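You operate a simulated robot arm through the tools that you are given. There is no shell and no other tool. Be economical: measure what you need, move in short steps, check, and stop when the job is done.

Carry out the task below with a simulated two-armed robot. There is one attempt and no reset: what you move stays moved.

## Task
Answer the track line, hang up, take the yellow cap off 103's switch, centre it, set 91 to 93.
Fine: the caller gives the line back as safe; the cap stays on till then and goes into the cap tray; 91 ends at green.

The check looks at the end state, three seconds after you hand in, the way a careful person would. Anything else that was tipped, shoved, dropped, spilled or broken makes it a failure. A push-on lid holds only when it is set on centred and level and pressed home; a screw cap is set on level and turned clockwise until tight.

## Robot
Two 7-joint arms with two-finger parallel grippers on one trunk, on a base that drives. Base frame: it is fixed to the floor where the robot stands at the start and does not move with it; the origin is under the middle of the robot, x ahead of it, y to its left, z up. Readings come in mm, rad, newtons and seconds.
The left shoulder is at the start at [50, 187, 1110], the right one opposite. With the tool pointing down near the work surface each hand reaches from about 100 to 660 mm from the robot's upright axis, wherever it stands, measured 20 degrees to its own side. Places, roughly: 101 points switch [0, 1300, 900]; 102 points switch [0, 1300, 900]; 103 points switch [100, 1200, 900]; alarm bell switch [400, 600, 900]; black picture button [300, 800, 800]; blue crossing clear button [500, 500, 800]; branch exit button [700, 600, 1200]; down exit button [700, 500, 1200]; farm line key [500, -200, 800]; fitter line key [500, -200, 800]; floodlights switch [500, 600, 900]; green raise button [400, 600, 800]; grey cancel button [-100, 1300, 800]; ground frame switch [200, 900, 900]; heaters switch [300, 900, 900]; orange lower button [300, 700, 800]. Payload 3.43 kg a hand.
Tool frame (each hand has its own): the origin (TCP) lies between the finger pads and is the grasp point; the fingertips stand 30 mm ahead of it; z points along the fingers, y is the line along which they close. The gripper opens to 94 mm. The fingers are 28 mm wide and 10 mm thick; the gripper's body (50 by 96 mm) begins 55 mm behind the TCP.
Orientation is that of the tool frame in the base frame, as a unit quaternion [x, y, z, w]. With the fingers straight down and closing along the base's y, the tool's x points along the base's -x, its y along +y and its z along -z.

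## Interface
- The arms move only by the tool jog_arm. It takes "left_steps", "right_steps" or both (then of equal length, played together; a hand with none holds still); each is a list of rows, each a list of 6 numbers: the shift along the base's x, y, z in mm, then the turn, a rotation vector about the base's x, y, z in rad. In form: [[dx, dy, dz, wx, wy, wz], ...]. A call has 1 to 8 rows; each row is the pose to reach, as a shift and turn from the pose commanded when the call began. "left_fingers" and "right_fingers" are, for a hand that has rows, the finger opening in mm, from 0 to 94, set as the call begins (left out, the last holds). Rows are played at 5 a second. More than 50 mm and 0.15 rad between two rows, or a gripper value outside its range, and nothing of the call is played. Where a pose cannot be reached the arm comes as near as it can. A force on the tool above 40 N (or 10 N above the force at the start of the call, whichever is more), or a blocked arm, ends the call early, and 0.2 s more pass. The fingers move at their own pace (about 153 mm/s each) and stop on an object; they squeeze with about 28 N. The grip force told is the motor's: it shows also when the fingers shut on nothing. Time passes only in rows, and 0.2 s behind the last, so rows that repeat a pose let the fingers close. The reply holds the time, the measured pose of the TCP, the force on the tool along the base axes, the opening and the grip force, in the units named above and with some noise, with the torque about the TCP (base axes, N m) and any sound that the robot's microphone picked up.
- Cameras (640 x 400 px; columns grow to the right, rows downward): "scene" is now at [125.1, 63.5, 1312]; the picture's right is [0.68, -0.73, 0.00], its down [-0.11, -0.10, -0.99] and it looks along [0.73, 0.67, -0.15] (base axes); focal length 214 px, centre (320, 200). "left" rides on the left gripper at [76, -14, -102] in its tool frame; the picture's right is [0.18, 0.98, 0.00], its down [-0.75, 0.14, -0.64] and it looks along [-0.63, 0.12, 0.77] (tool axes); focal length 243 px, centre (320, 200). "right" rides on the right gripper at [76, 14, -102] in its tool frame; the picture's right is [-0.18, 0.98, 0.00], its down [-0.75, -0.14, -0.64] and it looks along [-0.63, -0.12, 0.77] (tool axes); focal length 243 px, centre (320, 200). There is no depth. A picture from a camera that has moved, and an enlarged one, comes with that camera's place and axes in the base frame and with its lens.
- snapshot(camera): a new picture of that camera. The clock stands still meanwhile.
- slide_trunk(by): slides the trunk up (or, below 0, down) by that many mm; the arms and the scene camera ride with it, the base frame stays. It gives what a move gives, with no picture.
- steer(legs): drives the robot by 1 to 6 legs, each [ahead, left, turn to the left] in mm, mm and rad, along the robot's own axes; the way and the turn of a leg run together, so that a leg with both is an arc; at most 1500 mm and 3.142 rad a leg. The arms and the cameras ride along, it lands a little off, and it stops where it bumps. It gives what a move gives.
- head_to(pan, tilt): turns the head with the scene camera to pan (to the left, within 1.396 rad either way) and tilt (down, from -0.506 to 1.204), counted from straight ahead of the robot. It gives what a move gives.
- inspect(camera, box): a new picture of the part [left, top, right, bottom] of that camera's present view, enlarged. The clock stands still meanwhile.
- sign_off(): hands the job in; it is judged then, once.

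Go step by step. Nothing tells you exact positions but the pictures and the camera data: compare them with the known pose of the tool, close in by small moves and look again before you grip or let go. The budget is 120 turns and 92 pictures, counting those below and the enlarged ones. Unless the task says otherwise, let go and move clear before handing in, and close with one line.

The tools are called after "Request:" as name(argument=value, ...) on one line, values as JSON. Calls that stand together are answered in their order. jog_arm: Moves the arms, as the interface text tells. Its arguments: {"type":"object","properties":{"left_steps":{"type":"array","items":{"type":"array","items":{"type":"number"}}},"left_fingers":{"type":"number"},"right_steps":{"type":"array","items":{"type":"array","items":{"type":"number"}}},"right_fingers":{"type":"number"}},"required":[]} The other tools are called the same way: slide_trunk (by) slides the trunk up or down; steer (legs) drives the base; head_to (pan, tilt) turns the head that bears the scene camera; snapshot (camera) takes a picture; inspect (camera, box) takes an enlarged picture of a part of a camera's view; sign_off () hands the job in.

At the start:

```text
t: 0.0
left_eef_pos: [202.4, 274.4, 1277.3]
left_ee_rot: [0.0, 1.0, 0.0, 0.001]
left_contact_force: [-1.0, 0.4, 0.4]
left_ft_torque: [-0.01, 0.03, 0.02]
left_opening: 93.9
left_gripper_force: 0.0
right_eef_pos: [274.9, 45.6, 1316.9]
right_ee_rot: [0.0, 1.0, 0.0, 0.0]
right_contact_force: [0.8, -0.6, 0.3]
right_ft_torque: [0.01, 0.01, 0.01]
right_opening: 93.6
right_gripper_force: 0.1
trunk travel left (down, up): [-325.0, 107.0]
robot x, y, heading: [-2.0, 1.2, -0.001]
head pan, tilt: [0.745, 0.147]
```

scene: 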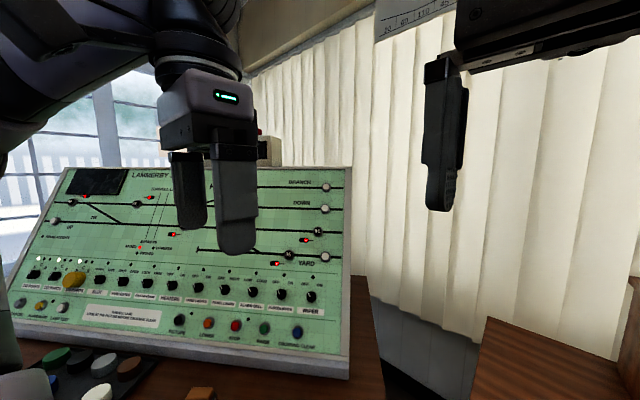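
right: 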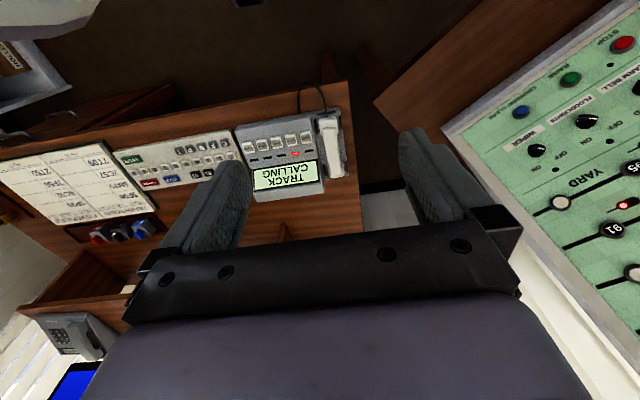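
left: 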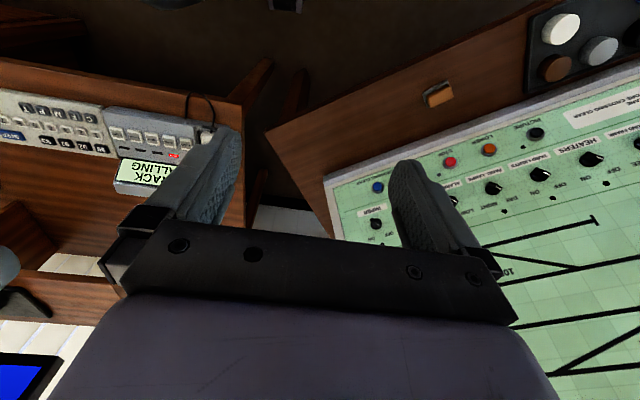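

I see a signal panel ahead-left and a desk with a line concentrator ("TRACK CALLING") and handset ahead-right. I look at both more closely first.

Request:
head_to(pan=-0.3, tilt=0.7)

Request:
inspect(camera="right", box=[200, 70, 380, 220])

Request:
snapshot(camera="scene")

```text
t: 1.3
left_eef_pos: [202.1, 274.6, 1277.5]
left_ee_rot: [0.0, 1.0, -0.001, 0.001]
left_contact_force: [0.5, -0.3, 0.6]
left_ft_torque: [0.01, -0.03, 0.01]
left_opening: 93.9
left_gripper_force: 0.0
right_eef_pos: [275.4, 45.4, 1318.9]
right_ee_rot: [0.0, 1.0, 0.0, 0.001]
right_contact_force: [-0.3, 0.6, 0.0]
right_ft_torque: [0.0, -0.03, 0.01]
right_opening: 94.1
right_gripper_force: 0.1
trunk travel left (down, up): [-325.0, 107.0]
robot x, y, heading: [0.6, 0.5, -0.001]
head pan, tilt: [-0.3, 0.7]
```

```text
2.67 times, centred on (290, 145) of right
camera zoom: at [201.0, 59.5, 1419.5], right [0.18, 0.98, 0.0], down [0.75, -0.14, 0.64], along [0.63, -0.12, -0.77], focal length 647 px, centre (400, 347)
```

zoom: 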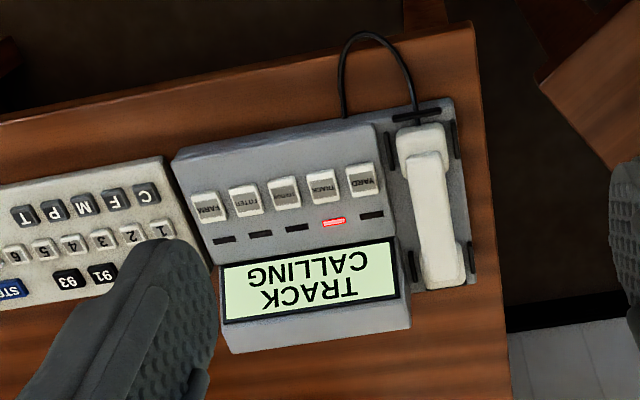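

```text
87 pictures are left
camera scene: at [138.2, -24.5, 1261.5], right [-0.29, -0.96, 0.0], down [-0.62, 0.19, -0.77], along [0.73, -0.23, -0.64], focal length 214 px, centre (320, 200)
```

scene: 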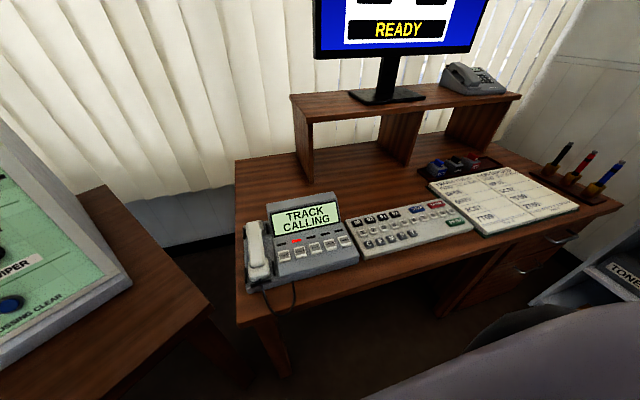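

Let me read the keyboard, the sheet, the screen and the panel.

Request:
inspect(camera="scene", box=[230, 180, 480, 310])

Request:
inspect(camera="scene", box=[410, 130, 630, 250])

Request:
inspect(camera="left", box=[320, 60, 640, 260])

Request:
head_to(pan=0.9, tilt=0.35)

Request:
snapshot(camera="scene")

```text
2.56 times, centred on (355, 245) of scene
camera zoom: at [138.2, -24.5, 1261.5], right [-0.29, -0.96, 0.0], down [-0.62, 0.19, -0.77], along [0.73, -0.23, -0.64], focal length 549 px, centre (230, 85)
```

zoom: 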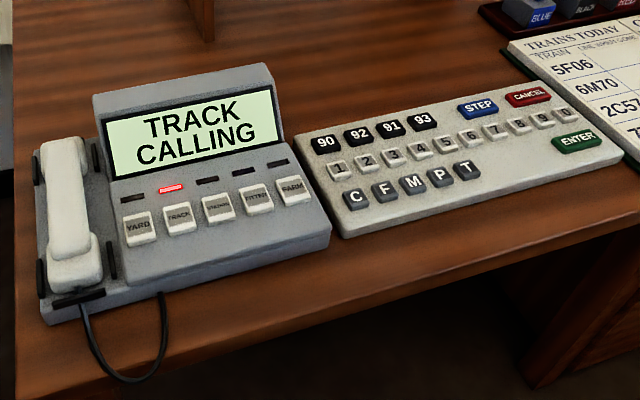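

```text
2.91 times, centred on (520, 190) of scene
camera zoom: at [138.2, -24.5, 1261.5], right [-0.29, -0.96, 0.0], down [-0.62, 0.19, -0.77], along [0.73, -0.23, -0.64], focal length 624 px, centre (-262, 229)
```

zoom: 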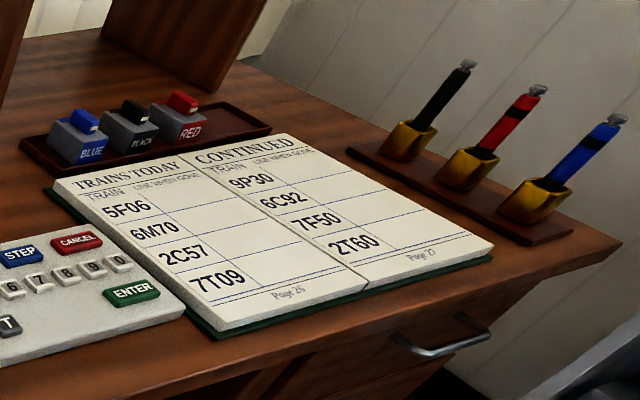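

```text
2.00 times, centred on (480, 160) of left
camera zoom: at [126.2, 261.5, 1379.5], right [-0.18, 0.98, 0.0], down [0.75, 0.14, 0.64], along [0.63, 0.12, -0.77], focal length 485 px, centre (0, 280)
```

zoom: 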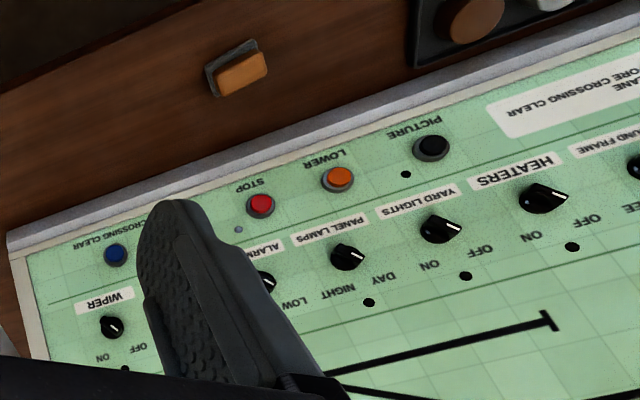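

```text
t: 2.7
left_eef_pos: [202.4, 273.7, 1276.4]
left_ee_rot: [-0.001, 1.0, 0.0, 0.0]
left_contact_force: [0.0, -1.0, 0.5]
left_ft_torque: [-0.01, 0.03, 0.0]
left_opening: 94.2
left_gripper_force: 0.1
right_eef_pos: [275.7, 44.9, 1316.8]
right_ee_rot: [0.0, 1.0, -0.001, 0.0]
right_contact_force: [0.7, 0.2, 0.5]
right_ft_torque: [-0.04, 0.0, -0.01]
right_opening: 93.9
right_gripper_force: 0.1
trunk travel left (down, up): [-325.0, 107.0]
robot x, y, heading: [-1.7, 1.4, 0.001]
head pan, tilt: [0.901, 0.351]
```

```text
83 pictures are left
camera scene: at [114.9, 73.5, 1292.9], right [0.78, -0.62, 0.0], down [-0.21, -0.27, -0.94], along [0.58, 0.74, -0.34], focal length 214 px, centre (320, 200)
```

scene: 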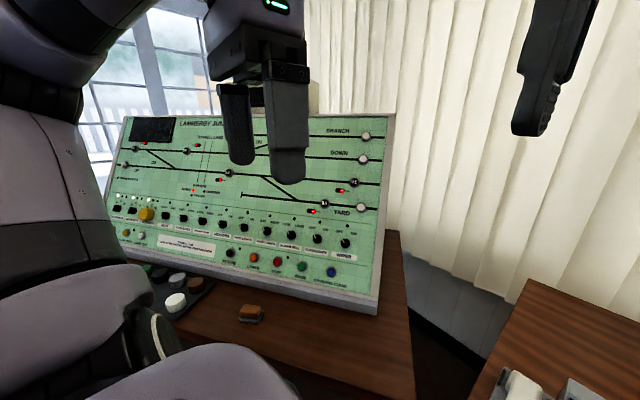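

The lit TRACK key works out at about [487,-79,790] and the handset, lying along x, at about [535,33,780]. I'll lift the handset with the left hand and press the key with the right, so I bring both near and look.

Request:
jog_arm(left_steps=[[25, -19, -37, 0, 0, 0], [50, -37, -75, 0, 0, 0], [75, -56, -112, 0, 0, 0], [100, -75, -150, 0, 0, 0], [125, -94, -187, 0, 0, 0], [150, -112, -225, 0, 0, 0], [175, -131, -262, 0, 0, 0], [200, -150, -300, 0, 0, 0]], right_steps=[[19, -25, -35, 0, 0, 0], [38, -50, -70, 0, 0, 0], [56, -75, -105, 0, 0, 0], [75, -100, -140, 0, 0, 0], [94, -125, -175, 0, 0, 0], [112, -150, -210, 0, 0, 0], [131, -175, -245, 0, 0, 0], [150, -200, -280, 0, 0, 0]])

Request:
head_to(pan=0, tilt=0.8)

Request:
snapshot(camera="scene")

Request:
snapshot(camera="left")

```text
t: 3.2
left_eef_pos: [230.8, 251.9, 1228.7]
left_ee_rot: [0.001, 1.0, 0.0, 0.001]
left_contact_force: [-0.4, 0.7, -0.4]
left_ft_torque: [-0.01, -0.04, 0.02]
left_opening: 94.0
left_gripper_force: 0.1
right_eef_pos: [298.9, 16.5, 1279.1]
right_ee_rot: [0.009, 1.0, 0.015, -0.003]
right_contact_force: [6.7, 11.6, 20.1]
right_ft_torque: [-1.03, 2.44, -1.12]
right_opening: 94.0
right_gripper_force: 0.1
trunk travel left (down, up): [-325.0, 107.0]
robot x, y, heading: [0.1, -1.7, 0.001]
head pan, tilt: [0.901, 0.351]
stopped in row 2 (right hand): the force on the tool passed its limit at 75 N (the readings are from after the stop); the commanded pose is now the measured one
```

```text
t: 4.4
left_eef_pos: [232.8, 251.3, 1229.4]
left_ee_rot: [0.001, 1.0, 0.001, 0.0]
left_contact_force: [1.3, -0.3, 0.0]
left_ft_torque: [0.02, -0.02, -0.02]
left_opening: 94.4
left_gripper_force: 0.1
right_eef_pos: [298.3, 17.1, 1278.1]
right_ee_rot: [0.006, 1.0, 0.012, -0.003]
right_contact_force: [0.0, 0.3, 0.3]
right_ft_torque: [0.01, 0.01, -0.01]
right_opening: 93.9
right_gripper_force: 0.1
trunk travel left (down, up): [-325.0, 107.0]
robot x, y, heading: [0.9, 1.2, -0.002]
head pan, tilt: [0.0, 0.799]
```

```text
82 pictures are left
camera scene: at [137.7, 0.7, 1253.3], right [0.0, -1.0, 0.0], down [-0.72, 0.0, -0.7], along [0.7, 0.0, -0.72], focal length 214 px, centre (320, 200)
```

scene: 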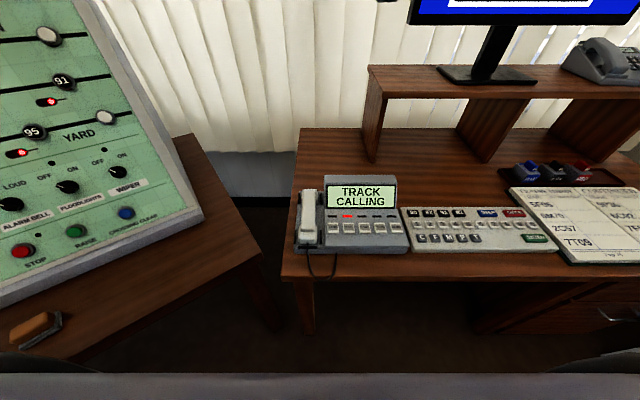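

```text
81 pictures are left
camera left: at [156.0, 238.6, 1331.7], right [-0.18, 0.98, 0.0], down [0.75, 0.14, 0.64], along [0.63, 0.12, -0.77], focal length 243 px, centre (320, 200)
```

left: 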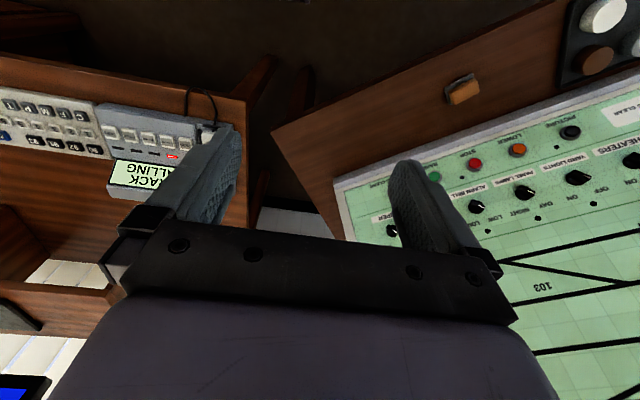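

The right arm brushed something close in (probably the robot's own head). I move it forward first, then down and to the right.

Request:
jog_arm(right_steps=[[40, 0, 0, 0, 0, 0], [80, 0, 0, 0, 0, 0], [110, -20, -30, 0, 0, 0], [130, -50, -60, 0, 0, 0], [140, -80, -95, 0, 0, 0], [145, -110, -130, 0, 0, 0], [150, -140, -165, 0, 0, 0], [150, -165, -205, 0, 0, 0]])

Request:
snapshot(camera="right")

```text
t: 6.2
left_eef_pos: [233.4, 251.3, 1228.0]
left_ee_rot: [0.002, 1.0, 0.0, -0.001]
left_contact_force: [0.8, -0.8, -0.1]
left_ft_torque: [0.05, -0.01, -0.04]
left_opening: 94.0
left_gripper_force: 0.1
right_eef_pos: [449.2, -149.3, 1072.5]
right_ee_rot: [0.005, 1.0, 0.013, -0.002]
right_contact_force: [0.2, 0.2, -0.1]
right_ft_torque: [0.02, -0.02, 0.02]
right_opening: 94.0
right_gripper_force: 0.0
trunk travel left (down, up): [-325.0, 107.0]
robot x, y, heading: [-0.6, -4.2, 0.002]
head pan, tilt: [0.0, 0.799]
```

```text
80 pictures are left
camera right: at [375.2, -136.7, 1174.7], right [0.2, 0.98, 0.02], down [0.76, -0.17, 0.63], along [0.63, -0.11, -0.77], focal length 243 px, centre (320, 200)
```

right: 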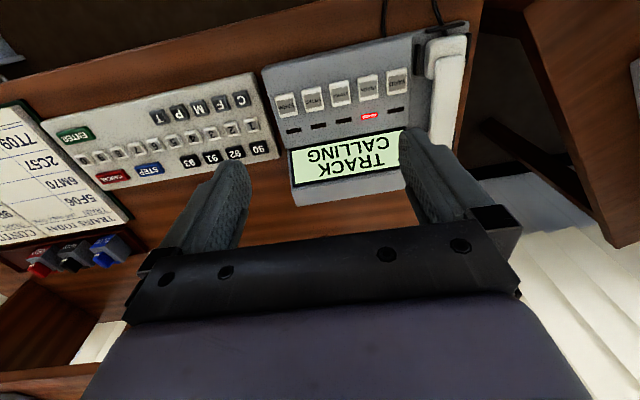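

TRACK key confirmed near [485,-78,790]. Now bring the left hand above the handset.

Request:
jog_arm(left_steps=[[30, -20, -32, 0, 0, 0], [60, -42, -64, 0, 0, 0], [90, -65, -96, 0, 0, 0], [120, -90, -125, 0, 0, 0], [150, -115, -155, 0, 0, 0], [180, -140, -185, 0, 0, 0], [210, -165, -212, 0, 0, 0], [240, -190, -240, 0, 0, 0]])

Request:
snapshot(camera="left")

Request:
snapshot(camera="scene")

```text
t: 8.0
left_eef_pos: [427.2, 144.7, 996.2]
left_ee_rot: [0.0, 1.0, -0.001, 0.0]
left_contact_force: [-0.1, -0.1, 0.7]
left_ft_torque: [-0.01, 0.0, 0.0]
left_opening: 93.9
left_gripper_force: 0.0
left hand out of reach, approached as far as the arm can: row 6, 7, 8
right_eef_pos: [449.9, -148.7, 1072.0]
right_ee_rot: [0.007, 1.0, 0.011, -0.004]
right_contact_force: [0.0, 0.2, -0.7]
right_ft_torque: [-0.01, 0.01, -0.02]
right_opening: 94.4
right_gripper_force: 0.1
trunk travel left (down, up): [-325.0, 107.0]
robot x, y, heading: [0.2, -3.8, -0.006]
head pan, tilt: [0.0, 0.799]
```

```text
79 pictures are left
camera left: at [351.1, 132.1, 1099.9], right [-0.18, 0.98, 0.0], down [0.75, 0.14, 0.64], along [0.63, 0.12, -0.77], focal length 243 px, centre (320, 200)
```

left: 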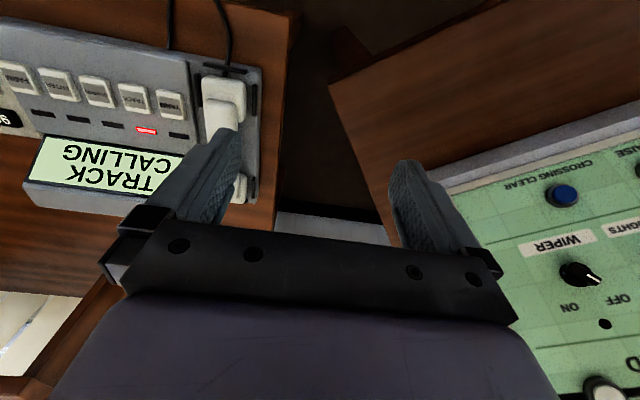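

```text
78 pictures are left
camera scene: at [138.0, 0.8, 1253.2], right [0.0, -1.0, 0.0], down [-0.72, 0.0, -0.7], along [0.7, 0.0, -0.72], focal length 214 px, centre (320, 200)
```

scene: 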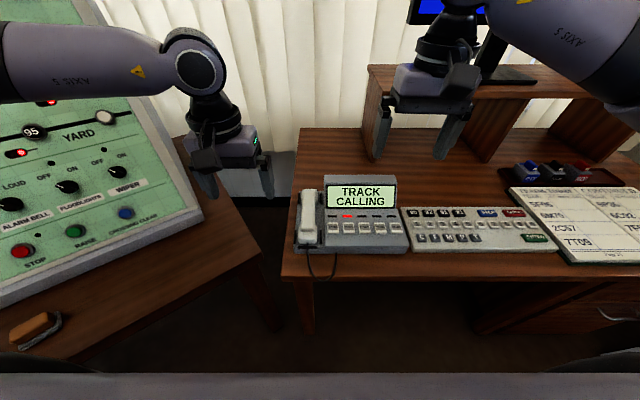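

The left hand runs out of reach inwards, so I shift the robot 100 mm to the right.

Request:
steer(legs=[[0, -100, 0]])

Request:
jog_arm(left_steps=[[20, 0, 0, 0, 0, 0], [45, 0, 0, 0, 0, 0], [70, 0, -10, 0, 0, 0], [88, -5, -30, 0, 0, 0], [88, -10, -60, 0, 0, 0], [88, -13, -80, 0, 0, 0]])

Request:
snapshot(camera="left")

```text
t: 9.5
left_eef_pos: [427.2, 42.9, 997.5]
left_ee_rot: [0.0, 1.0, 0.0, 0.0]
left_contact_force: [-0.4, -0.4, -0.5]
left_ft_torque: [0.01, 0.01, 0.02]
left_opening: 94.3
left_gripper_force: 0.0
right_eef_pos: [448.2, -249.3, 1073.0]
right_ee_rot: [0.006, 1.0, 0.012, -0.003]
right_contact_force: [-0.1, -0.2, -0.1]
right_ft_torque: [0.01, 0.01, -0.02]
right_opening: 93.7
right_gripper_force: 0.0
trunk travel left (down, up): [-325.0, 107.0]
robot x, y, heading: [-1.3, -100.4, -0.001]
head pan, tilt: [0.0, 0.799]
```

```text
t: 10.9
left_eef_pos: [470.0, 85.1, 938.5]
left_ee_rot: [0.001, 1.0, -0.001, 0.001]
left_contact_force: [-0.1, -0.5, 0.2]
left_ft_torque: [0.0, -0.02, 0.0]
left_opening: 93.9
left_gripper_force: 0.1
left hand out of reach, approached as far as the arm can: row 1, 2, 3, 4, 5, 6
right_eef_pos: [449.0, -248.8, 1071.5]
right_ee_rot: [0.007, 1.0, 0.012, -0.004]
right_contact_force: [-0.4, -0.4, 0.1]
right_ft_torque: [0.0, 0.01, -0.01]
right_opening: 94.3
right_gripper_force: 0.0
trunk travel left (down, up): [-325.0, 107.0]
robot x, y, heading: [0.2, -100.4, 0.001]
head pan, tilt: [0.0, 0.799]
```

```text
77 pictures are left
camera left: at [393.7, 72.8, 1041.2], right [-0.18, 0.98, 0.0], down [0.75, 0.14, 0.64], along [0.63, 0.12, -0.77], focal length 243 px, centre (320, 200)
```

left: 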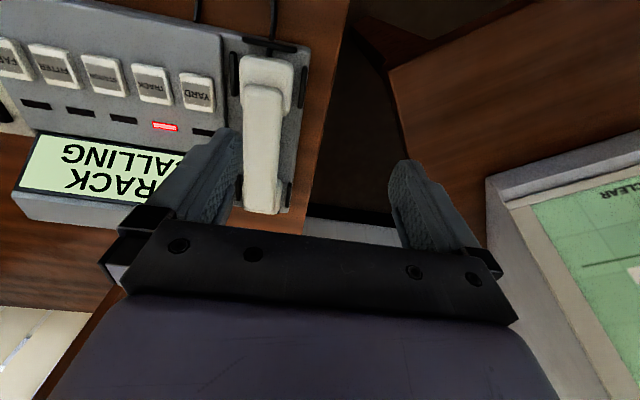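

Still at the edge of reach at this height; I lower the trunk a bit.

Request:
slide_trunk(by=-70)

Request:
jog_arm(left_steps=[[10, -12, 0, 0, 0, 0], [20, -26, 0, 0, 0, 0], [30, -40, 0, 0, 0, 0], [40, -53, 0, 0, 0, 0]])

Request:
snapshot(camera="left")

```text
t: 12.0
left_eef_pos: [472.0, 86.6, 869.1]
left_ee_rot: [0.001, 1.0, -0.001, 0.001]
left_contact_force: [1.2, 0.3, -0.5]
left_ft_torque: [-0.01, -0.01, -0.02]
left_opening: 94.2
left_gripper_force: 0.0
right_eef_pos: [449.2, -248.7, 1002.3]
right_ee_rot: [0.007, 1.0, 0.012, -0.003]
right_contact_force: [-0.1, 0.1, -0.3]
right_ft_torque: [-0.01, -0.04, 0.01]
right_opening: 94.2
right_gripper_force: 0.1
trunk travel left (down, up): [-255.0, 177.0]
robot x, y, heading: [1.2, -100.2, -0.0]
head pan, tilt: [0.0, 0.799]
```

```text
t: 13.0
left_eef_pos: [470.9, 83.1, 876.1]
left_ee_rot: [0.001, 1.0, -0.002, 0.001]
left_contact_force: [0.3, -0.3, 0.8]
left_ft_torque: [-0.02, 0.03, 0.01]
left_opening: 94.0
left_gripper_force: 0.1
left hand out of reach, approached as far as the arm can: row 1, 2, 3, 4
right_eef_pos: [447.6, -248.6, 1002.0]
right_ee_rot: [0.005, 1.0, 0.011, -0.003]
right_contact_force: [-0.3, -0.5, -0.3]
right_ft_torque: [-0.01, 0.0, 0.01]
right_opening: 94.2
right_gripper_force: 0.0
trunk travel left (down, up): [-255.0, 177.0]
robot x, y, heading: [-2.6, -97.8, 0.004]
head pan, tilt: [0.0, 0.799]
```

```text
76 pictures are left
camera left: at [394.5, 70.7, 978.9], right [-0.18, 0.98, 0.0], down [0.75, 0.14, 0.64], along [0.63, 0.12, -0.77], focal length 243 px, centre (320, 200)
```

left: 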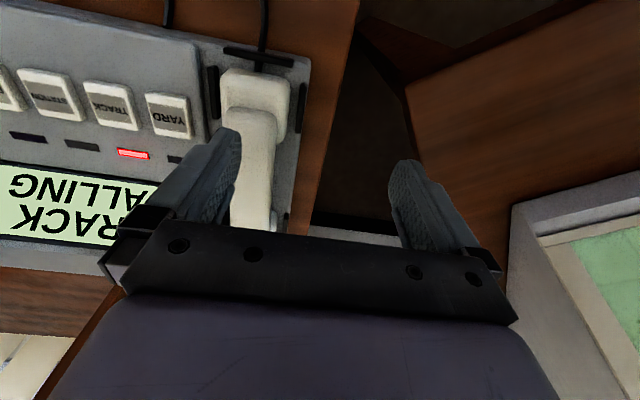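

The hand isn't moving although well within radius, so the arm posture must be limiting. I look at the arm.

Request:
head_to(pan=0.4, tilt=0.5)

Request:
snapshot(camera="scene")

```text
t: 13.9
left_eef_pos: [472.1, 83.9, 876.3]
left_ee_rot: [0.001, 1.0, -0.001, 0.001]
left_contact_force: [0.0, -0.2, -0.1]
left_ft_torque: [0.02, -0.03, -0.02]
left_opening: 94.1
left_gripper_force: 0.0
right_eef_pos: [449.2, -250.0, 1002.4]
right_ee_rot: [0.007, 1.0, 0.012, -0.003]
right_contact_force: [0.4, 0.9, 0.5]
right_ft_torque: [-0.03, 0.02, -0.01]
right_opening: 94.1
right_gripper_force: 0.0
trunk travel left (down, up): [-255.0, 177.0]
robot x, y, heading: [-1.2, -99.6, -0.001]
head pan, tilt: [0.4, 0.499]
```

```text
75 pictures are left
camera scene: at [140.9, -64.3, 1209.2], right [0.39, -0.92, 0.0], down [-0.44, -0.19, -0.88], along [0.81, 0.34, -0.48], focal length 214 px, centre (320, 200)
```

scene: 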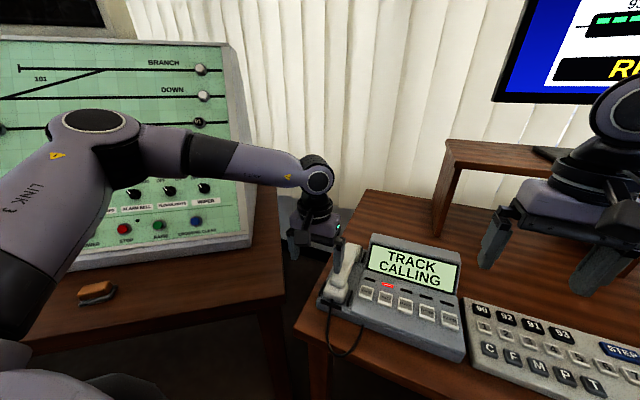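

The elbow sticks out wide to the left, so a wrist limit is likely. I test with a little yaw to see which way frees the arm, well above the handset.

Request:
jog_arm(left_steps=[[0, 0, 0, 0, 0, -0.15], [0, 0, 0, 0, 0, -0.3], [20, -20, 0, 0, 0, -0.3], [40, -45, 0, 0, 0, -0.3]])

```text
t: 14.9
left_eef_pos: [474.4, 83.8, 886.1]
left_ee_rot: [0.15, 0.989, -0.002, 0.001]
left_contact_force: [-0.8, -0.4, 0.2]
left_ft_torque: [-0.02, -0.02, 0.02]
left_opening: 94.1
left_gripper_force: 0.1
left hand out of reach, approached as far as the arm can: row 3, 4
right_eef_pos: [449.2, -249.3, 1002.6]
right_ee_rot: [0.006, 1.0, 0.011, -0.004]
right_contact_force: [0.7, 0.0, 0.4]
right_ft_torque: [0.02, -0.05, -0.02]
right_opening: 94.0
right_gripper_force: 0.0
trunk travel left (down, up): [-255.0, 177.0]
robot x, y, heading: [-2.2, -102.3, 0.003]
head pan, tilt: [0.4, 0.499]
```

Yaw isn't the limit. I raise the trunk again and try getting the hand low relative to the shoulder first.

Request:
slide_trunk(by=110)

Request:
jog_arm(left_steps=[[-20, 20, -10, 0, 0, 0.15], [-30, 30, -40, 0, 0, 0.3], [-30, 30, -80, 0, 0, 0.3], [-30, 30, -120, 0, 0, 0.3], [-20, 10, -120, 0, 0, 0.3], [0, -15, -120, 0, 0, 0.3], [20, -40, -120, 0, 0, 0.3]])

Request:
snapshot(camera="scene")

```text
t: 16.3
left_eef_pos: [474.9, 84.9, 996.0]
left_ee_rot: [0.15, 0.989, -0.002, 0.0]
left_contact_force: [0.6, 0.5, 0.1]
left_ft_torque: [0.0, -0.01, -0.02]
left_opening: 94.2
left_gripper_force: 0.0
right_eef_pos: [449.8, -249.3, 1111.4]
right_ee_rot: [0.006, 1.0, 0.011, -0.003]
right_contact_force: [0.4, 1.0, -0.6]
right_ft_torque: [-0.04, 0.02, 0.03]
right_opening: 94.2
right_gripper_force: 0.0
trunk travel left (down, up): [-365.0, 67.0]
robot x, y, heading: [-0.5, -98.8, -0.003]
head pan, tilt: [0.4, 0.499]
```

```text
t: 17.9
left_eef_pos: [449.3, 103.3, 912.5]
left_ee_rot: [0.0, 1.0, -0.001, 0.003]
left_contact_force: [0.7, -0.5, 0.8]
left_ft_torque: [-0.05, 0.0, 0.0]
left_opening: 93.8
left_gripper_force: 0.1
left hand out of reach, approached as far as the arm can: row 4, 5, 6, 7
right_eef_pos: [449.5, -248.5, 1113.0]
right_ee_rot: [0.006, 1.0, 0.011, -0.004]
right_contact_force: [0.3, 0.0, 0.1]
right_ft_torque: [0.02, -0.02, -0.01]
right_opening: 94.0
right_gripper_force: 0.0
trunk travel left (down, up): [-365.0, 67.0]
robot x, y, heading: [-3.8, -101.0, -0.003]
head pan, tilt: [0.4, 0.499]
```

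```text
74 pictures are left
camera scene: at [140.9, -64.2, 1319.2], right [0.39, -0.92, 0.0], down [-0.44, -0.19, -0.88], along [0.81, 0.34, -0.48], focal length 214 px, centre (320, 200)
```

scene: 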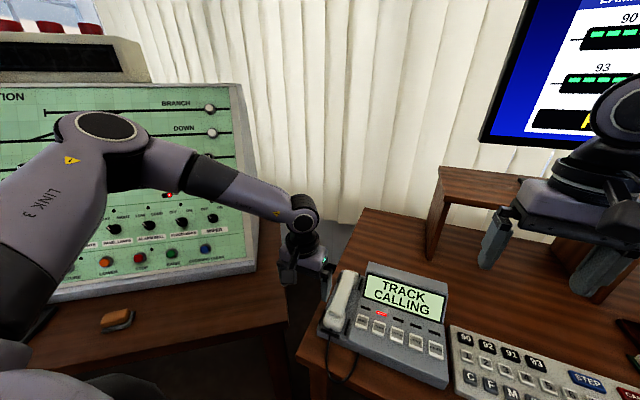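

The elbow posture seems stuck; I retract the hand near the body, lower it there, then come forward low over the handset.

Request:
jog_arm(left_steps=[[-40, 5, 10, 0, 0, 0], [-80, 10, 20, 0, 0, 0], [-120, 15, 20, 0, 0, 0], [-160, 20, 20, 0, 0, 0], [-200, 20, 10, 0, 0, 0], [-220, 20, -30, 0, 0, 0], [-220, 20, -70, 0, 0, 0], [-220, 20, -70, 0, 0, 0]])

Request:
snapshot(camera="scene")

```text
t: 19.7
left_eef_pos: [229.9, 123.0, 836.1]
left_ee_rot: [0.001, 1.0, -0.001, -0.001]
left_contact_force: [0.6, 0.0, 0.0]
left_ft_torque: [-0.02, 0.02, 0.01]
left_opening: 94.0
left_gripper_force: 0.0
left hand out of reach, approached as far as the arm can: row 5, 6, 7, 8
right_eef_pos: [448.9, -249.0, 1111.7]
right_ee_rot: [0.007, 1.0, 0.012, -0.003]
right_contact_force: [-0.2, 0.3, -0.3]
right_ft_torque: [-0.05, -0.02, 0.04]
right_opening: 93.7
right_gripper_force: 0.1
trunk travel left (down, up): [-365.0, 67.0]
robot x, y, heading: [-0.1, -101.5, 0.001]
head pan, tilt: [0.4, 0.499]
```

```text
73 pictures are left
camera scene: at [140.8, -64.3, 1319.2], right [0.39, -0.92, 0.0], down [-0.44, -0.19, -0.88], along [0.81, 0.34, -0.48], focal length 214 px, centre (320, 200)
```

scene: 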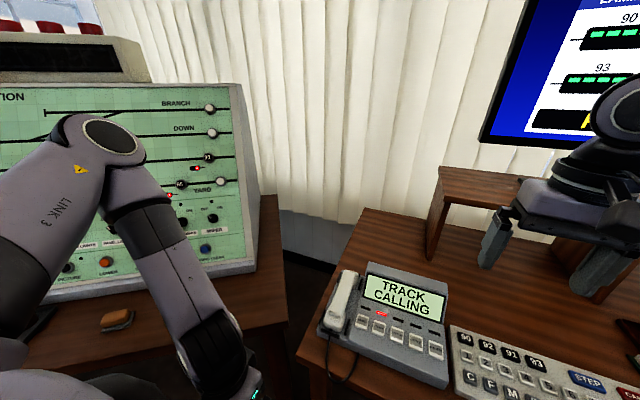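

Request:
jog_arm(left_steps=[[20, -10, 30, 0, 0, 0], [60, -20, 50, 0, 0, 0], [105, -35, 50, 0, 0, 0], [150, -50, 50, 0, 0, 0], [195, -65, 50, 0, 0, 0], [240, -78, 50, 0, 0, 0], [270, -88, 50, 0, 0, 0]])

Request:
snapshot(camera="left")

```text
t: 21.3
left_eef_pos: [444.8, 92.3, 924.0]
left_ee_rot: [0.002, 1.0, -0.001, 0.001]
left_contact_force: [0.3, -0.3, 0.0]
left_ft_torque: [0.04, -0.01, 0.02]
left_opening: 94.0
left_gripper_force: 0.1
left hand out of reach, approached as far as the arm can: row 4, 5, 6, 7
right_eef_pos: [450.5, -249.0, 1110.7]
right_ee_rot: [0.006, 1.0, 0.012, -0.004]
right_contact_force: [0.7, -0.3, -0.3]
right_ft_torque: [0.01, 0.04, 0.0]
right_opening: 94.1
right_gripper_force: 0.0
trunk travel left (down, up): [-365.0, 67.0]
robot x, y, heading: [-0.1, -99.2, 0.008]
head pan, tilt: [0.4, 0.499]
```

```text
72 pictures are left
camera left: at [368.5, 79.2, 1026.1], right [-0.18, 0.98, 0.0], down [0.75, 0.14, 0.64], along [0.63, 0.11, -0.77], focal length 243 px, centre (320, 200)
```

left: 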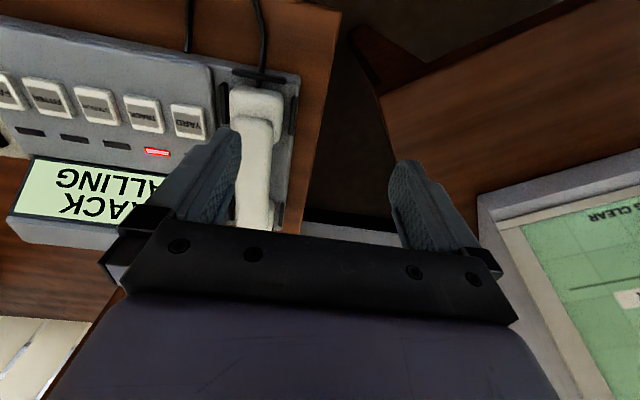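

The left arm is short here. I check how much room there is in front of the base before driving closer.

Request:
head_to(pan=0.0, tilt=1.2)

Request:
snapshot(camera="scene")

```text
t: 22.4
left_eef_pos: [445.9, 91.9, 924.2]
left_ee_rot: [0.001, 1.0, -0.001, 0.0]
left_contact_force: [-0.1, 0.7, -1.2]
left_ft_torque: [-0.01, 0.02, 0.02]
left_opening: 94.1
left_gripper_force: 0.0
right_eef_pos: [450.4, -250.0, 1112.2]
right_ee_rot: [0.006, 1.0, 0.011, -0.004]
right_contact_force: [0.8, 0.5, -0.2]
right_ft_torque: [-0.01, 0.01, -0.03]
right_opening: 94.2
right_gripper_force: 0.1
trunk travel left (down, up): [-365.0, 67.0]
robot x, y, heading: [0.4, -99.9, -0.001]
head pan, tilt: [0.0, 1.201]
```

```text
71 pictures are left
camera scene: at [113.0, -99.6, 1265.6], right [0.0, -1.0, 0.0], down [-0.93, 0.0, -0.36], along [0.36, 0.0, -0.93], focal length 214 px, centre (320, 200)
```

scene: 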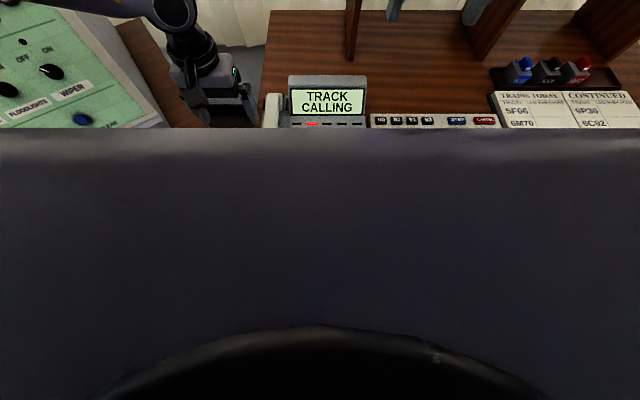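

Pitching the hand so the fingers point forward-down brings the wrist nearer and keeps the closing line along y. I try that over the handset.

Request:
jog_arm(left_steps=[[0, 0, 0, 0, -0.14, 0], [0, -10, 0, 0, -0.28, 0], [10, -20, 0, 0, -0.42, 0], [30, -35, 0, 0, -0.5, 0], [55, -48, -5, 0, -0.5, 0], [75, -59, -20, 0, -0.5, 0], [75, -59, -40, 0, -0.5, 0]])

Request:
head_to(pan=0.3, tilt=0.6)

Request:
snapshot(camera="left")

Request:
snapshot(camera="scene")

```text
t: 24.0
left_eef_pos: [495.7, 84.0, 920.5]
left_ee_rot: [0.001, 0.969, -0.001, 0.248]
left_contact_force: [0.0, -0.4, -0.9]
left_ft_torque: [-0.01, 0.0, 0.01]
left_opening: 93.8
left_gripper_force: 0.0
left hand out of reach, approached as far as the arm can: row 4, 5, 6, 7
right_eef_pos: [449.4, -250.6, 1112.0]
right_ee_rot: [0.006, 1.0, 0.011, -0.004]
right_contact_force: [0.6, -0.4, 0.5]
right_ft_torque: [0.0, -0.03, -0.01]
right_opening: 94.1
right_gripper_force: 0.1
trunk travel left (down, up): [-365.0, 67.0]
robot x, y, heading: [2.0, -102.1, 0.005]
head pan, tilt: [0.0, 1.201]
```

```text
t: 25.0
left_eef_pos: [493.1, 83.6, 919.8]
left_ee_rot: [0.001, 0.968, -0.001, 0.249]
left_contact_force: [0.1, 0.0, 0.2]
left_ft_torque: [0.0, 0.03, -0.03]
left_opening: 94.0
left_gripper_force: 0.1
right_eef_pos: [448.9, -249.3, 1112.3]
right_ee_rot: [0.006, 1.0, 0.011, -0.004]
right_contact_force: [0.5, -0.2, -0.3]
right_ft_torque: [-0.01, -0.01, -0.01]
right_opening: 94.0
right_gripper_force: 0.0
trunk travel left (down, up): [-365.0, 67.0]
robot x, y, heading: [0.7, -100.0, -0.001]
head pan, tilt: [0.3, 0.6]
```

```text
70 pictures are left
camera left: at [377.8, 70.7, 973.6], right [-0.16, 0.98, -0.09], down [0.35, 0.14, 0.93], along [0.92, 0.11, -0.37], focal length 243 px, centre (320, 200)
```

left: 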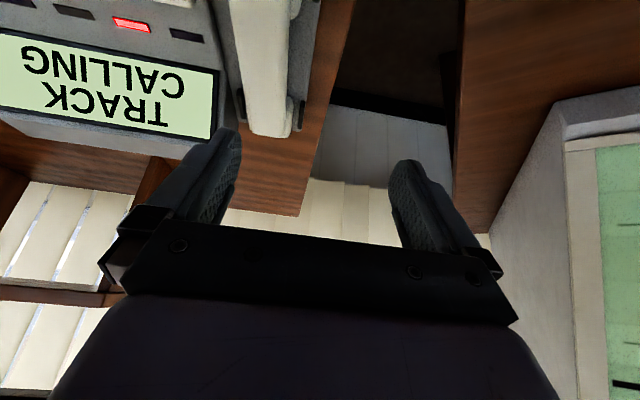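

```text
69 pictures are left
camera scene: at [141.4, -73.5, 1310.1], right [0.29, -0.96, 0.0], down [-0.54, -0.17, -0.82], along [0.79, 0.24, -0.57], focal length 214 px, centre (320, 200)
```

scene: 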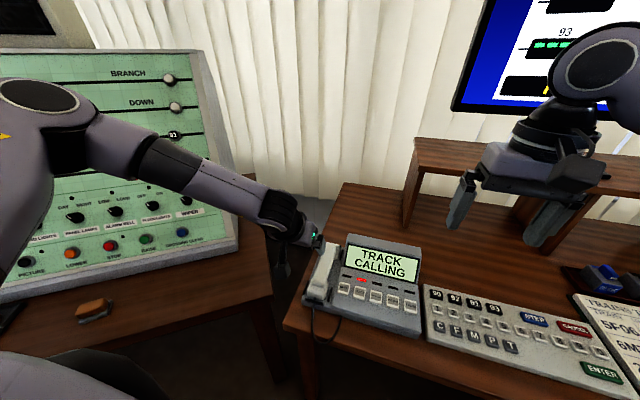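

The stall is an inward (−y) limit of the left arm, so the robot should stand further right; I shift 140 mm and then use the left hand for both key and handset.

Request:
steer(legs=[[0, -140, 0]])

Request:
jog_arm(left_steps=[[0, 0, 0, 0, 0.14, 0], [0, 0, 0, 0, 0.28, 0], [0, 0, 0, 0, 0.42, 0], [-5, 0, -10, 0, 0.5, 0], [-8, -10, -25, 0, 0.5, 0], [-8, -20, -40, 0, 0.5, 0], [-8, -22, -60, 0, 0.5, 0]])

Request:
snapshot(camera="left")

```text
t: 26.8
left_eef_pos: [494.3, -52.6, 919.0]
left_ee_rot: [0.0, 0.969, 0.0, 0.249]
left_contact_force: [0.1, 0.6, 0.3]
left_ft_torque: [-0.02, 0.0, 0.01]
left_opening: 93.9
left_gripper_force: 0.0
right_eef_pos: [449.1, -386.0, 1112.3]
right_ee_rot: [0.006, 1.0, 0.012, -0.003]
right_contact_force: [0.0, 0.3, -0.4]
right_ft_torque: [0.01, 0.01, -0.02]
right_opening: 93.9
right_gripper_force: 0.1
trunk travel left (down, up): [-365.0, 67.0]
robot x, y, heading: [-0.4, -233.1, -0.0]
head pan, tilt: [0.3, 0.6]
```

```text
t: 28.4
left_eef_pos: [450.9, -28.9, 904.4]
left_ee_rot: [0.001, 1.0, -0.002, 0.001]
left_contact_force: [-1.2, 0.2, 0.0]
left_ft_torque: [0.0, -0.02, 0.01]
left_opening: 93.8
left_gripper_force: 0.1
left hand out of reach, approached as far as the arm can: row 1, 2, 3, 4, 5, 6, 7
right_eef_pos: [448.7, -385.4, 1112.0]
right_ee_rot: [0.006, 1.0, 0.011, -0.004]
right_contact_force: [0.2, 0.2, 0.0]
right_ft_torque: [0.0, -0.01, 0.02]
right_opening: 94.2
right_gripper_force: 0.0
trunk travel left (down, up): [-365.0, 67.0]
robot x, y, heading: [1.3, -231.4, 0.002]
head pan, tilt: [0.3, 0.6]
```

```text
68 pictures are left
camera left: at [372.2, -41.7, 1007.5], right [-0.18, 0.98, 0.0], down [0.75, 0.14, 0.64], along [0.63, 0.11, -0.77], focal length 243 px, centre (320, 200)
```

left: 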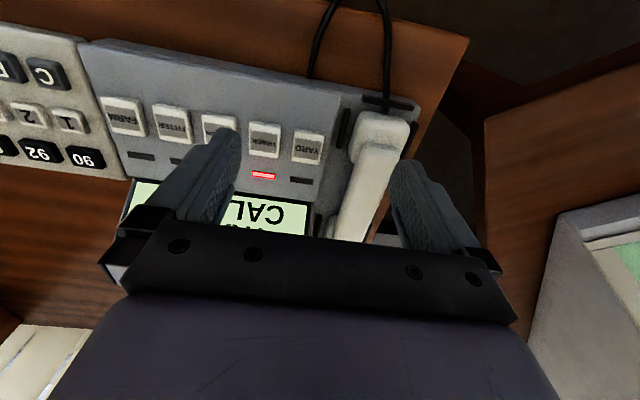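

Vertical reach stalls at about 490 mm radius, short of the stated 660, so the joint posture matters. I probe further out to the left, and with yaw the other way.

Request:
jog_arm(left_steps=[[0, 40, 0, 0, 0, 0.14], [0, 80, 0, 0, 0, 0.28], [0, 110, 0, 0, 0, 0.42], [30, 120, 0, 0, 0, 0.5], [60, 120, 0, 0, 0, 0.5], [90, 120, 0, 0, 0, 0.5], [90, 120, 0, 0, 0, 0.5]])

Request:
snapshot(camera="scene")

```text
t: 30.0
left_eef_pos: [533.6, 95.1, 906.5]
left_ee_rot: [-0.247, 0.969, -0.002, 0.001]
left_contact_force: [0.9, -0.8, -0.2]
left_ft_torque: [0.0, -0.01, -0.02]
left_opening: 94.1
left_gripper_force: 0.1
left hand out of reach, approached as far as the arm can: row 6, 7
right_eef_pos: [448.9, -385.1, 1112.1]
right_ee_rot: [0.006, 1.0, 0.011, -0.004]
right_contact_force: [0.0, -0.7, 0.7]
right_ft_torque: [0.04, -0.01, 0.0]
right_opening: 94.0
right_gripper_force: 0.0
trunk travel left (down, up): [-365.0, 67.0]
robot x, y, heading: [-2.2, -235.4, 0.001]
head pan, tilt: [0.3, 0.6]
```

```text
67 pictures are left
camera scene: at [141.5, -209.9, 1310.1], right [0.29, -0.96, 0.0], down [-0.54, -0.17, -0.83], along [0.79, 0.24, -0.57], focal length 214 px, centre (320, 200)
```

scene: 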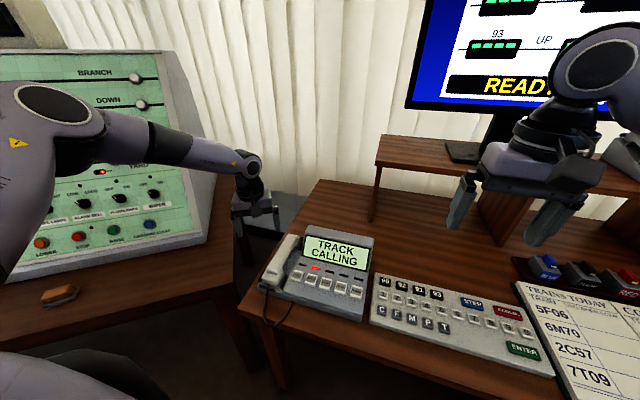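

Outward reach is fine (627 mm at about 31°), so turning the robot to the right will put phone and key in the good sector. I retract the left hand, then turn −0.35 rad.

Request:
jog_arm(left_steps=[[-40, 0, 15, 0, 0, -0.14], [-80, 0, 30, 0, 0, -0.28], [-120, 0, 40, 0, 0, -0.42], [-160, 10, 40, 0, 0, -0.5]])

Request:
steer(legs=[[0, 0, -0.35]])

Request:
snapshot(camera="scene")

```text
t: 31.0
left_eef_pos: [372.4, 107.0, 947.9]
left_ee_rot: [0.002, 1.0, -0.001, 0.002]
left_contact_force: [1.3, -0.3, -0.1]
left_ft_torque: [-0.01, -0.01, -0.01]
left_opening: 93.8
left_gripper_force: 0.1
right_eef_pos: [448.4, -385.3, 1112.0]
right_ee_rot: [0.006, 1.0, 0.012, -0.003]
right_contact_force: [-0.4, -0.4, -0.2]
right_ft_torque: [0.02, -0.01, -0.01]
right_opening: 94.3
right_gripper_force: 0.1
trunk travel left (down, up): [-365.0, 67.0]
robot x, y, heading: [1.3, -236.5, -0.001]
head pan, tilt: [0.3, 0.6]
```

```text
t: 32.5
left_eef_pos: [468.9, -42.8, 946.7]
left_ee_rot: [0.175, 0.985, -0.002, 0.001]
left_contact_force: [0.0, -1.2, -0.2]
left_ft_torque: [0.02, 0.01, -0.01]
left_opening: 94.2
left_gripper_force: 0.0
right_eef_pos: [370.6, -530.2, 1112.0]
right_ee_rot: [0.181, 0.983, 0.012, -0.001]
right_contact_force: [0.1, -0.9, 0.3]
right_ft_torque: [0.01, -0.01, 0.02]
right_opening: 94.0
right_gripper_force: 0.1
trunk travel left (down, up): [-365.0, 67.0]
robot x, y, heading: [2.5, -235.6, -0.35]
head pan, tilt: [0.3, 0.6]
```

```text
66 pictures are left
camera scene: at [141.6, -260.6, 1310.1], right [-0.05, -1.0, 0.0], down [-0.56, 0.03, -0.83], along [0.82, -0.04, -0.56], focal length 214 px, centre (320, 200)
```

scene: 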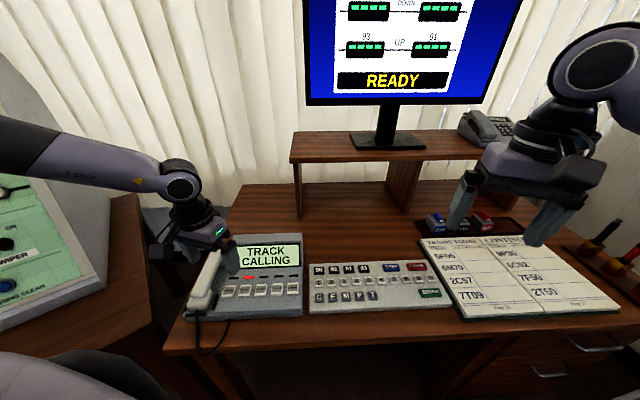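

Now align the left hand to the handset (yaw back +0.35) above it.

Request:
jog_arm(left_steps=[[5, 25, 0, 0, 0, 0.12], [10, 50, 0, 0, 0, 0.24], [20, 75, 0, 0, 0, 0.35], [35, 76, -20, 0, 0, 0.35], [50, 76, -40, 0, 0, 0.35], [60, 76, -70, 0, 0, 0.35], [60, 76, -70, 0, 0, 0.35]])

Request:
snapshot(camera="left")

Request:
inspect(camera="scene", box=[150, 190, 330, 360])

```text
t: 34.1
left_eef_pos: [528.2, 34.3, 876.7]
left_ee_rot: [0.0, 1.0, -0.002, 0.001]
left_contact_force: [-0.2, 0.5, 0.3]
left_ft_torque: [0.02, -0.03, 0.0]
left_opening: 94.0
left_gripper_force: 0.0
right_eef_pos: [370.9, -529.8, 1112.9]
right_ee_rot: [0.181, 0.983, 0.012, -0.001]
right_contact_force: [0.9, -0.2, -0.6]
right_ft_torque: [0.01, -0.01, -0.01]
right_opening: 93.9
right_gripper_force: 0.1
trunk travel left (down, up): [-365.0, 67.0]
robot x, y, heading: [0.3, -237.5, -0.348]
head pan, tilt: [0.3, 0.6]
```

```text
65 pictures are left
camera left: at [450.9, 20.7, 979.7], right [-0.18, 0.98, 0.0], down [0.75, 0.14, 0.64], along [0.63, 0.11, -0.77], focal length 243 px, centre (320, 200)
```

left: 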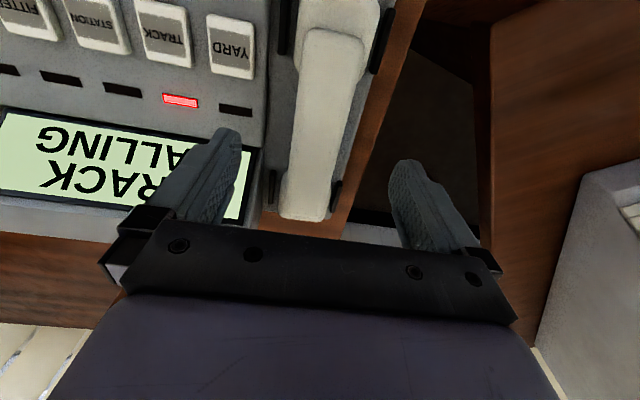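

```text
2.35 times, centred on (240, 275) of scene
camera zoom: at [141.5, -260.3, 1310.2], right [-0.05, -1.0, 0.0], down [-0.56, 0.03, -0.83], along [0.82, -0.04, -0.56], focal length 505 px, centre (508, 24)
```

zoom: 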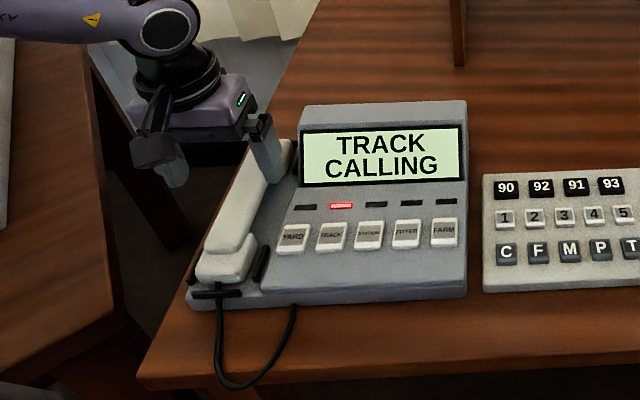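

The handset mid is near [545,34,~788]. The gap to the phone body is narrow, so I set 54 mm opening, move over the middle and look closely.

Request:
jog_arm(left_steps=[[10, 0, -15, 0, 0, 0], [14, 0, -30, 0, 0, 0], [14, 0, -30, 0, 0, 0]], left_fingers=54)

Request:
inspect(camera="left", box=[220, 60, 420, 260])

Request:
inspect(camera="scene", box=[150, 190, 270, 320])

```text
t: 34.9
left_eef_pos: [541.7, 34.0, 846.3]
left_ee_rot: [0.001, 1.0, -0.001, 0.0]
left_contact_force: [-0.4, 0.2, -0.4]
left_ft_torque: [0.01, 0.01, -0.02]
left_opening: 54.1
left_gripper_force: 0.1
right_eef_pos: [370.7, -530.3, 1112.5]
right_ee_rot: [0.179, 0.984, 0.012, -0.002]
right_contact_force: [0.0, -0.6, 0.2]
right_ft_torque: [0.0, -0.02, 0.01]
right_opening: 93.8
right_gripper_force: 0.1
trunk travel left (down, up): [-365.0, 67.0]
robot x, y, heading: [-4.0, -235.6, -0.349]
head pan, tilt: [0.3, 0.6]
```

```text
2.00 times, centred on (320, 160) of left
camera zoom: at [464.9, 21.1, 949.3], right [-0.18, 0.98, 0.0], down [0.75, 0.14, 0.64], along [0.63, 0.12, -0.77], focal length 485 px, centre (320, 280)
```

zoom: 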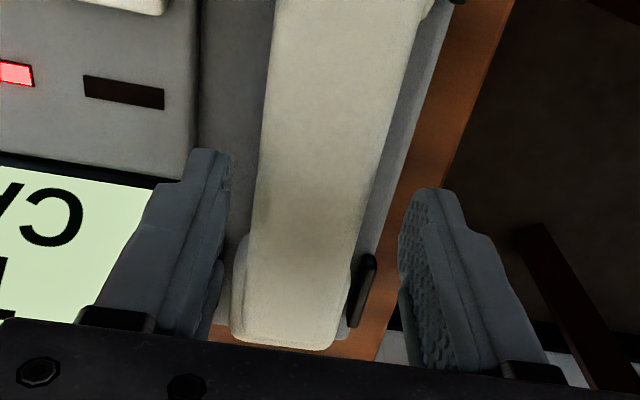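

```text
3.08 times, centred on (210, 255) of scene
camera zoom: at [141.6, -260.4, 1310.2], right [-0.05, -1.0, 0.0], down [-0.56, 0.03, -0.83], along [0.82, -0.04, -0.56], focal length 660 px, centre (658, 31)
```

zoom: 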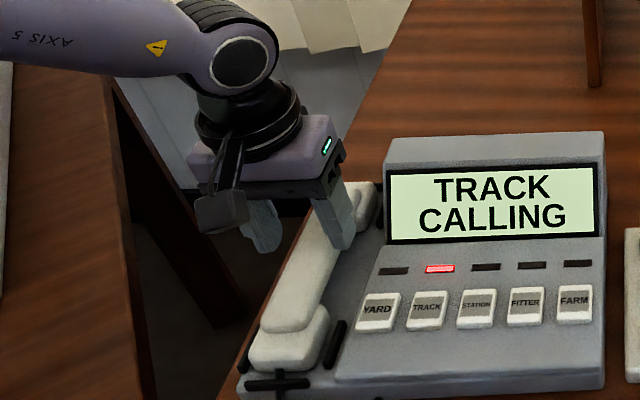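

Handset centre y≈37, about 44 mm wide. I shift 3 mm and descend in steps.

Request:
jog_arm(left_steps=[[0, 3, 0, 0, 0, 0], [0, 3, -15, 0, 0, 0], [0, 3, -30, 0, 0, 0], [0, 3, -42, 0, 0, 0]], left_fingers=56)

Request:
inspect(camera="left", box=[220, 60, 420, 260])

Request:
inspect(camera="scene", box=[150, 190, 270, 320])

```text
t: 35.9
left_eef_pos: [543.4, 35.1, 805.4]
left_ee_rot: [0.0, 1.0, -0.002, 0.002]
left_contact_force: [0.7, 1.0, 0.1]
left_ft_torque: [0.01, -0.01, -0.01]
left_opening: 56.2
left_gripper_force: 0.1
right_eef_pos: [371.2, -529.7, 1111.9]
right_ee_rot: [0.18, 0.984, 0.011, -0.001]
right_contact_force: [0.0, 0.7, 0.0]
right_ft_torque: [0.02, -0.04, 0.02]
right_opening: 94.1
right_gripper_force: 0.2
trunk travel left (down, up): [-365.0, 67.0]
robot x, y, heading: [1.0, -236.0, -0.349]
head pan, tilt: [0.3, 0.6]
```

```text
2.00 times, centred on (320, 160) of left
camera zoom: at [465.9, 22.4, 908.2], right [-0.18, 0.98, 0.0], down [0.75, 0.14, 0.64], along [0.63, 0.11, -0.77], focal length 485 px, centre (320, 280)
```

zoom: 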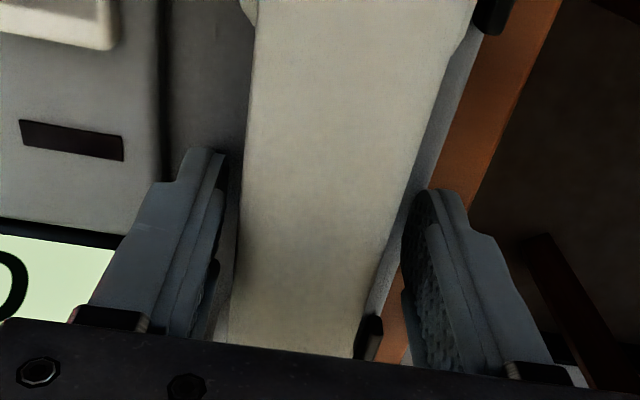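

```text
3.08 times, centred on (210, 255) of scene
camera zoom: at [141.7, -260.3, 1310.1], right [-0.05, -1.0, 0.0], down [-0.56, 0.03, -0.83], along [0.82, -0.04, -0.57], focal length 660 px, centre (658, 31)
```

zoom: 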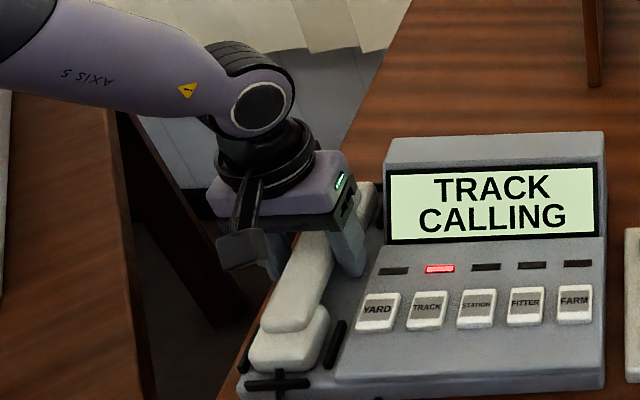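

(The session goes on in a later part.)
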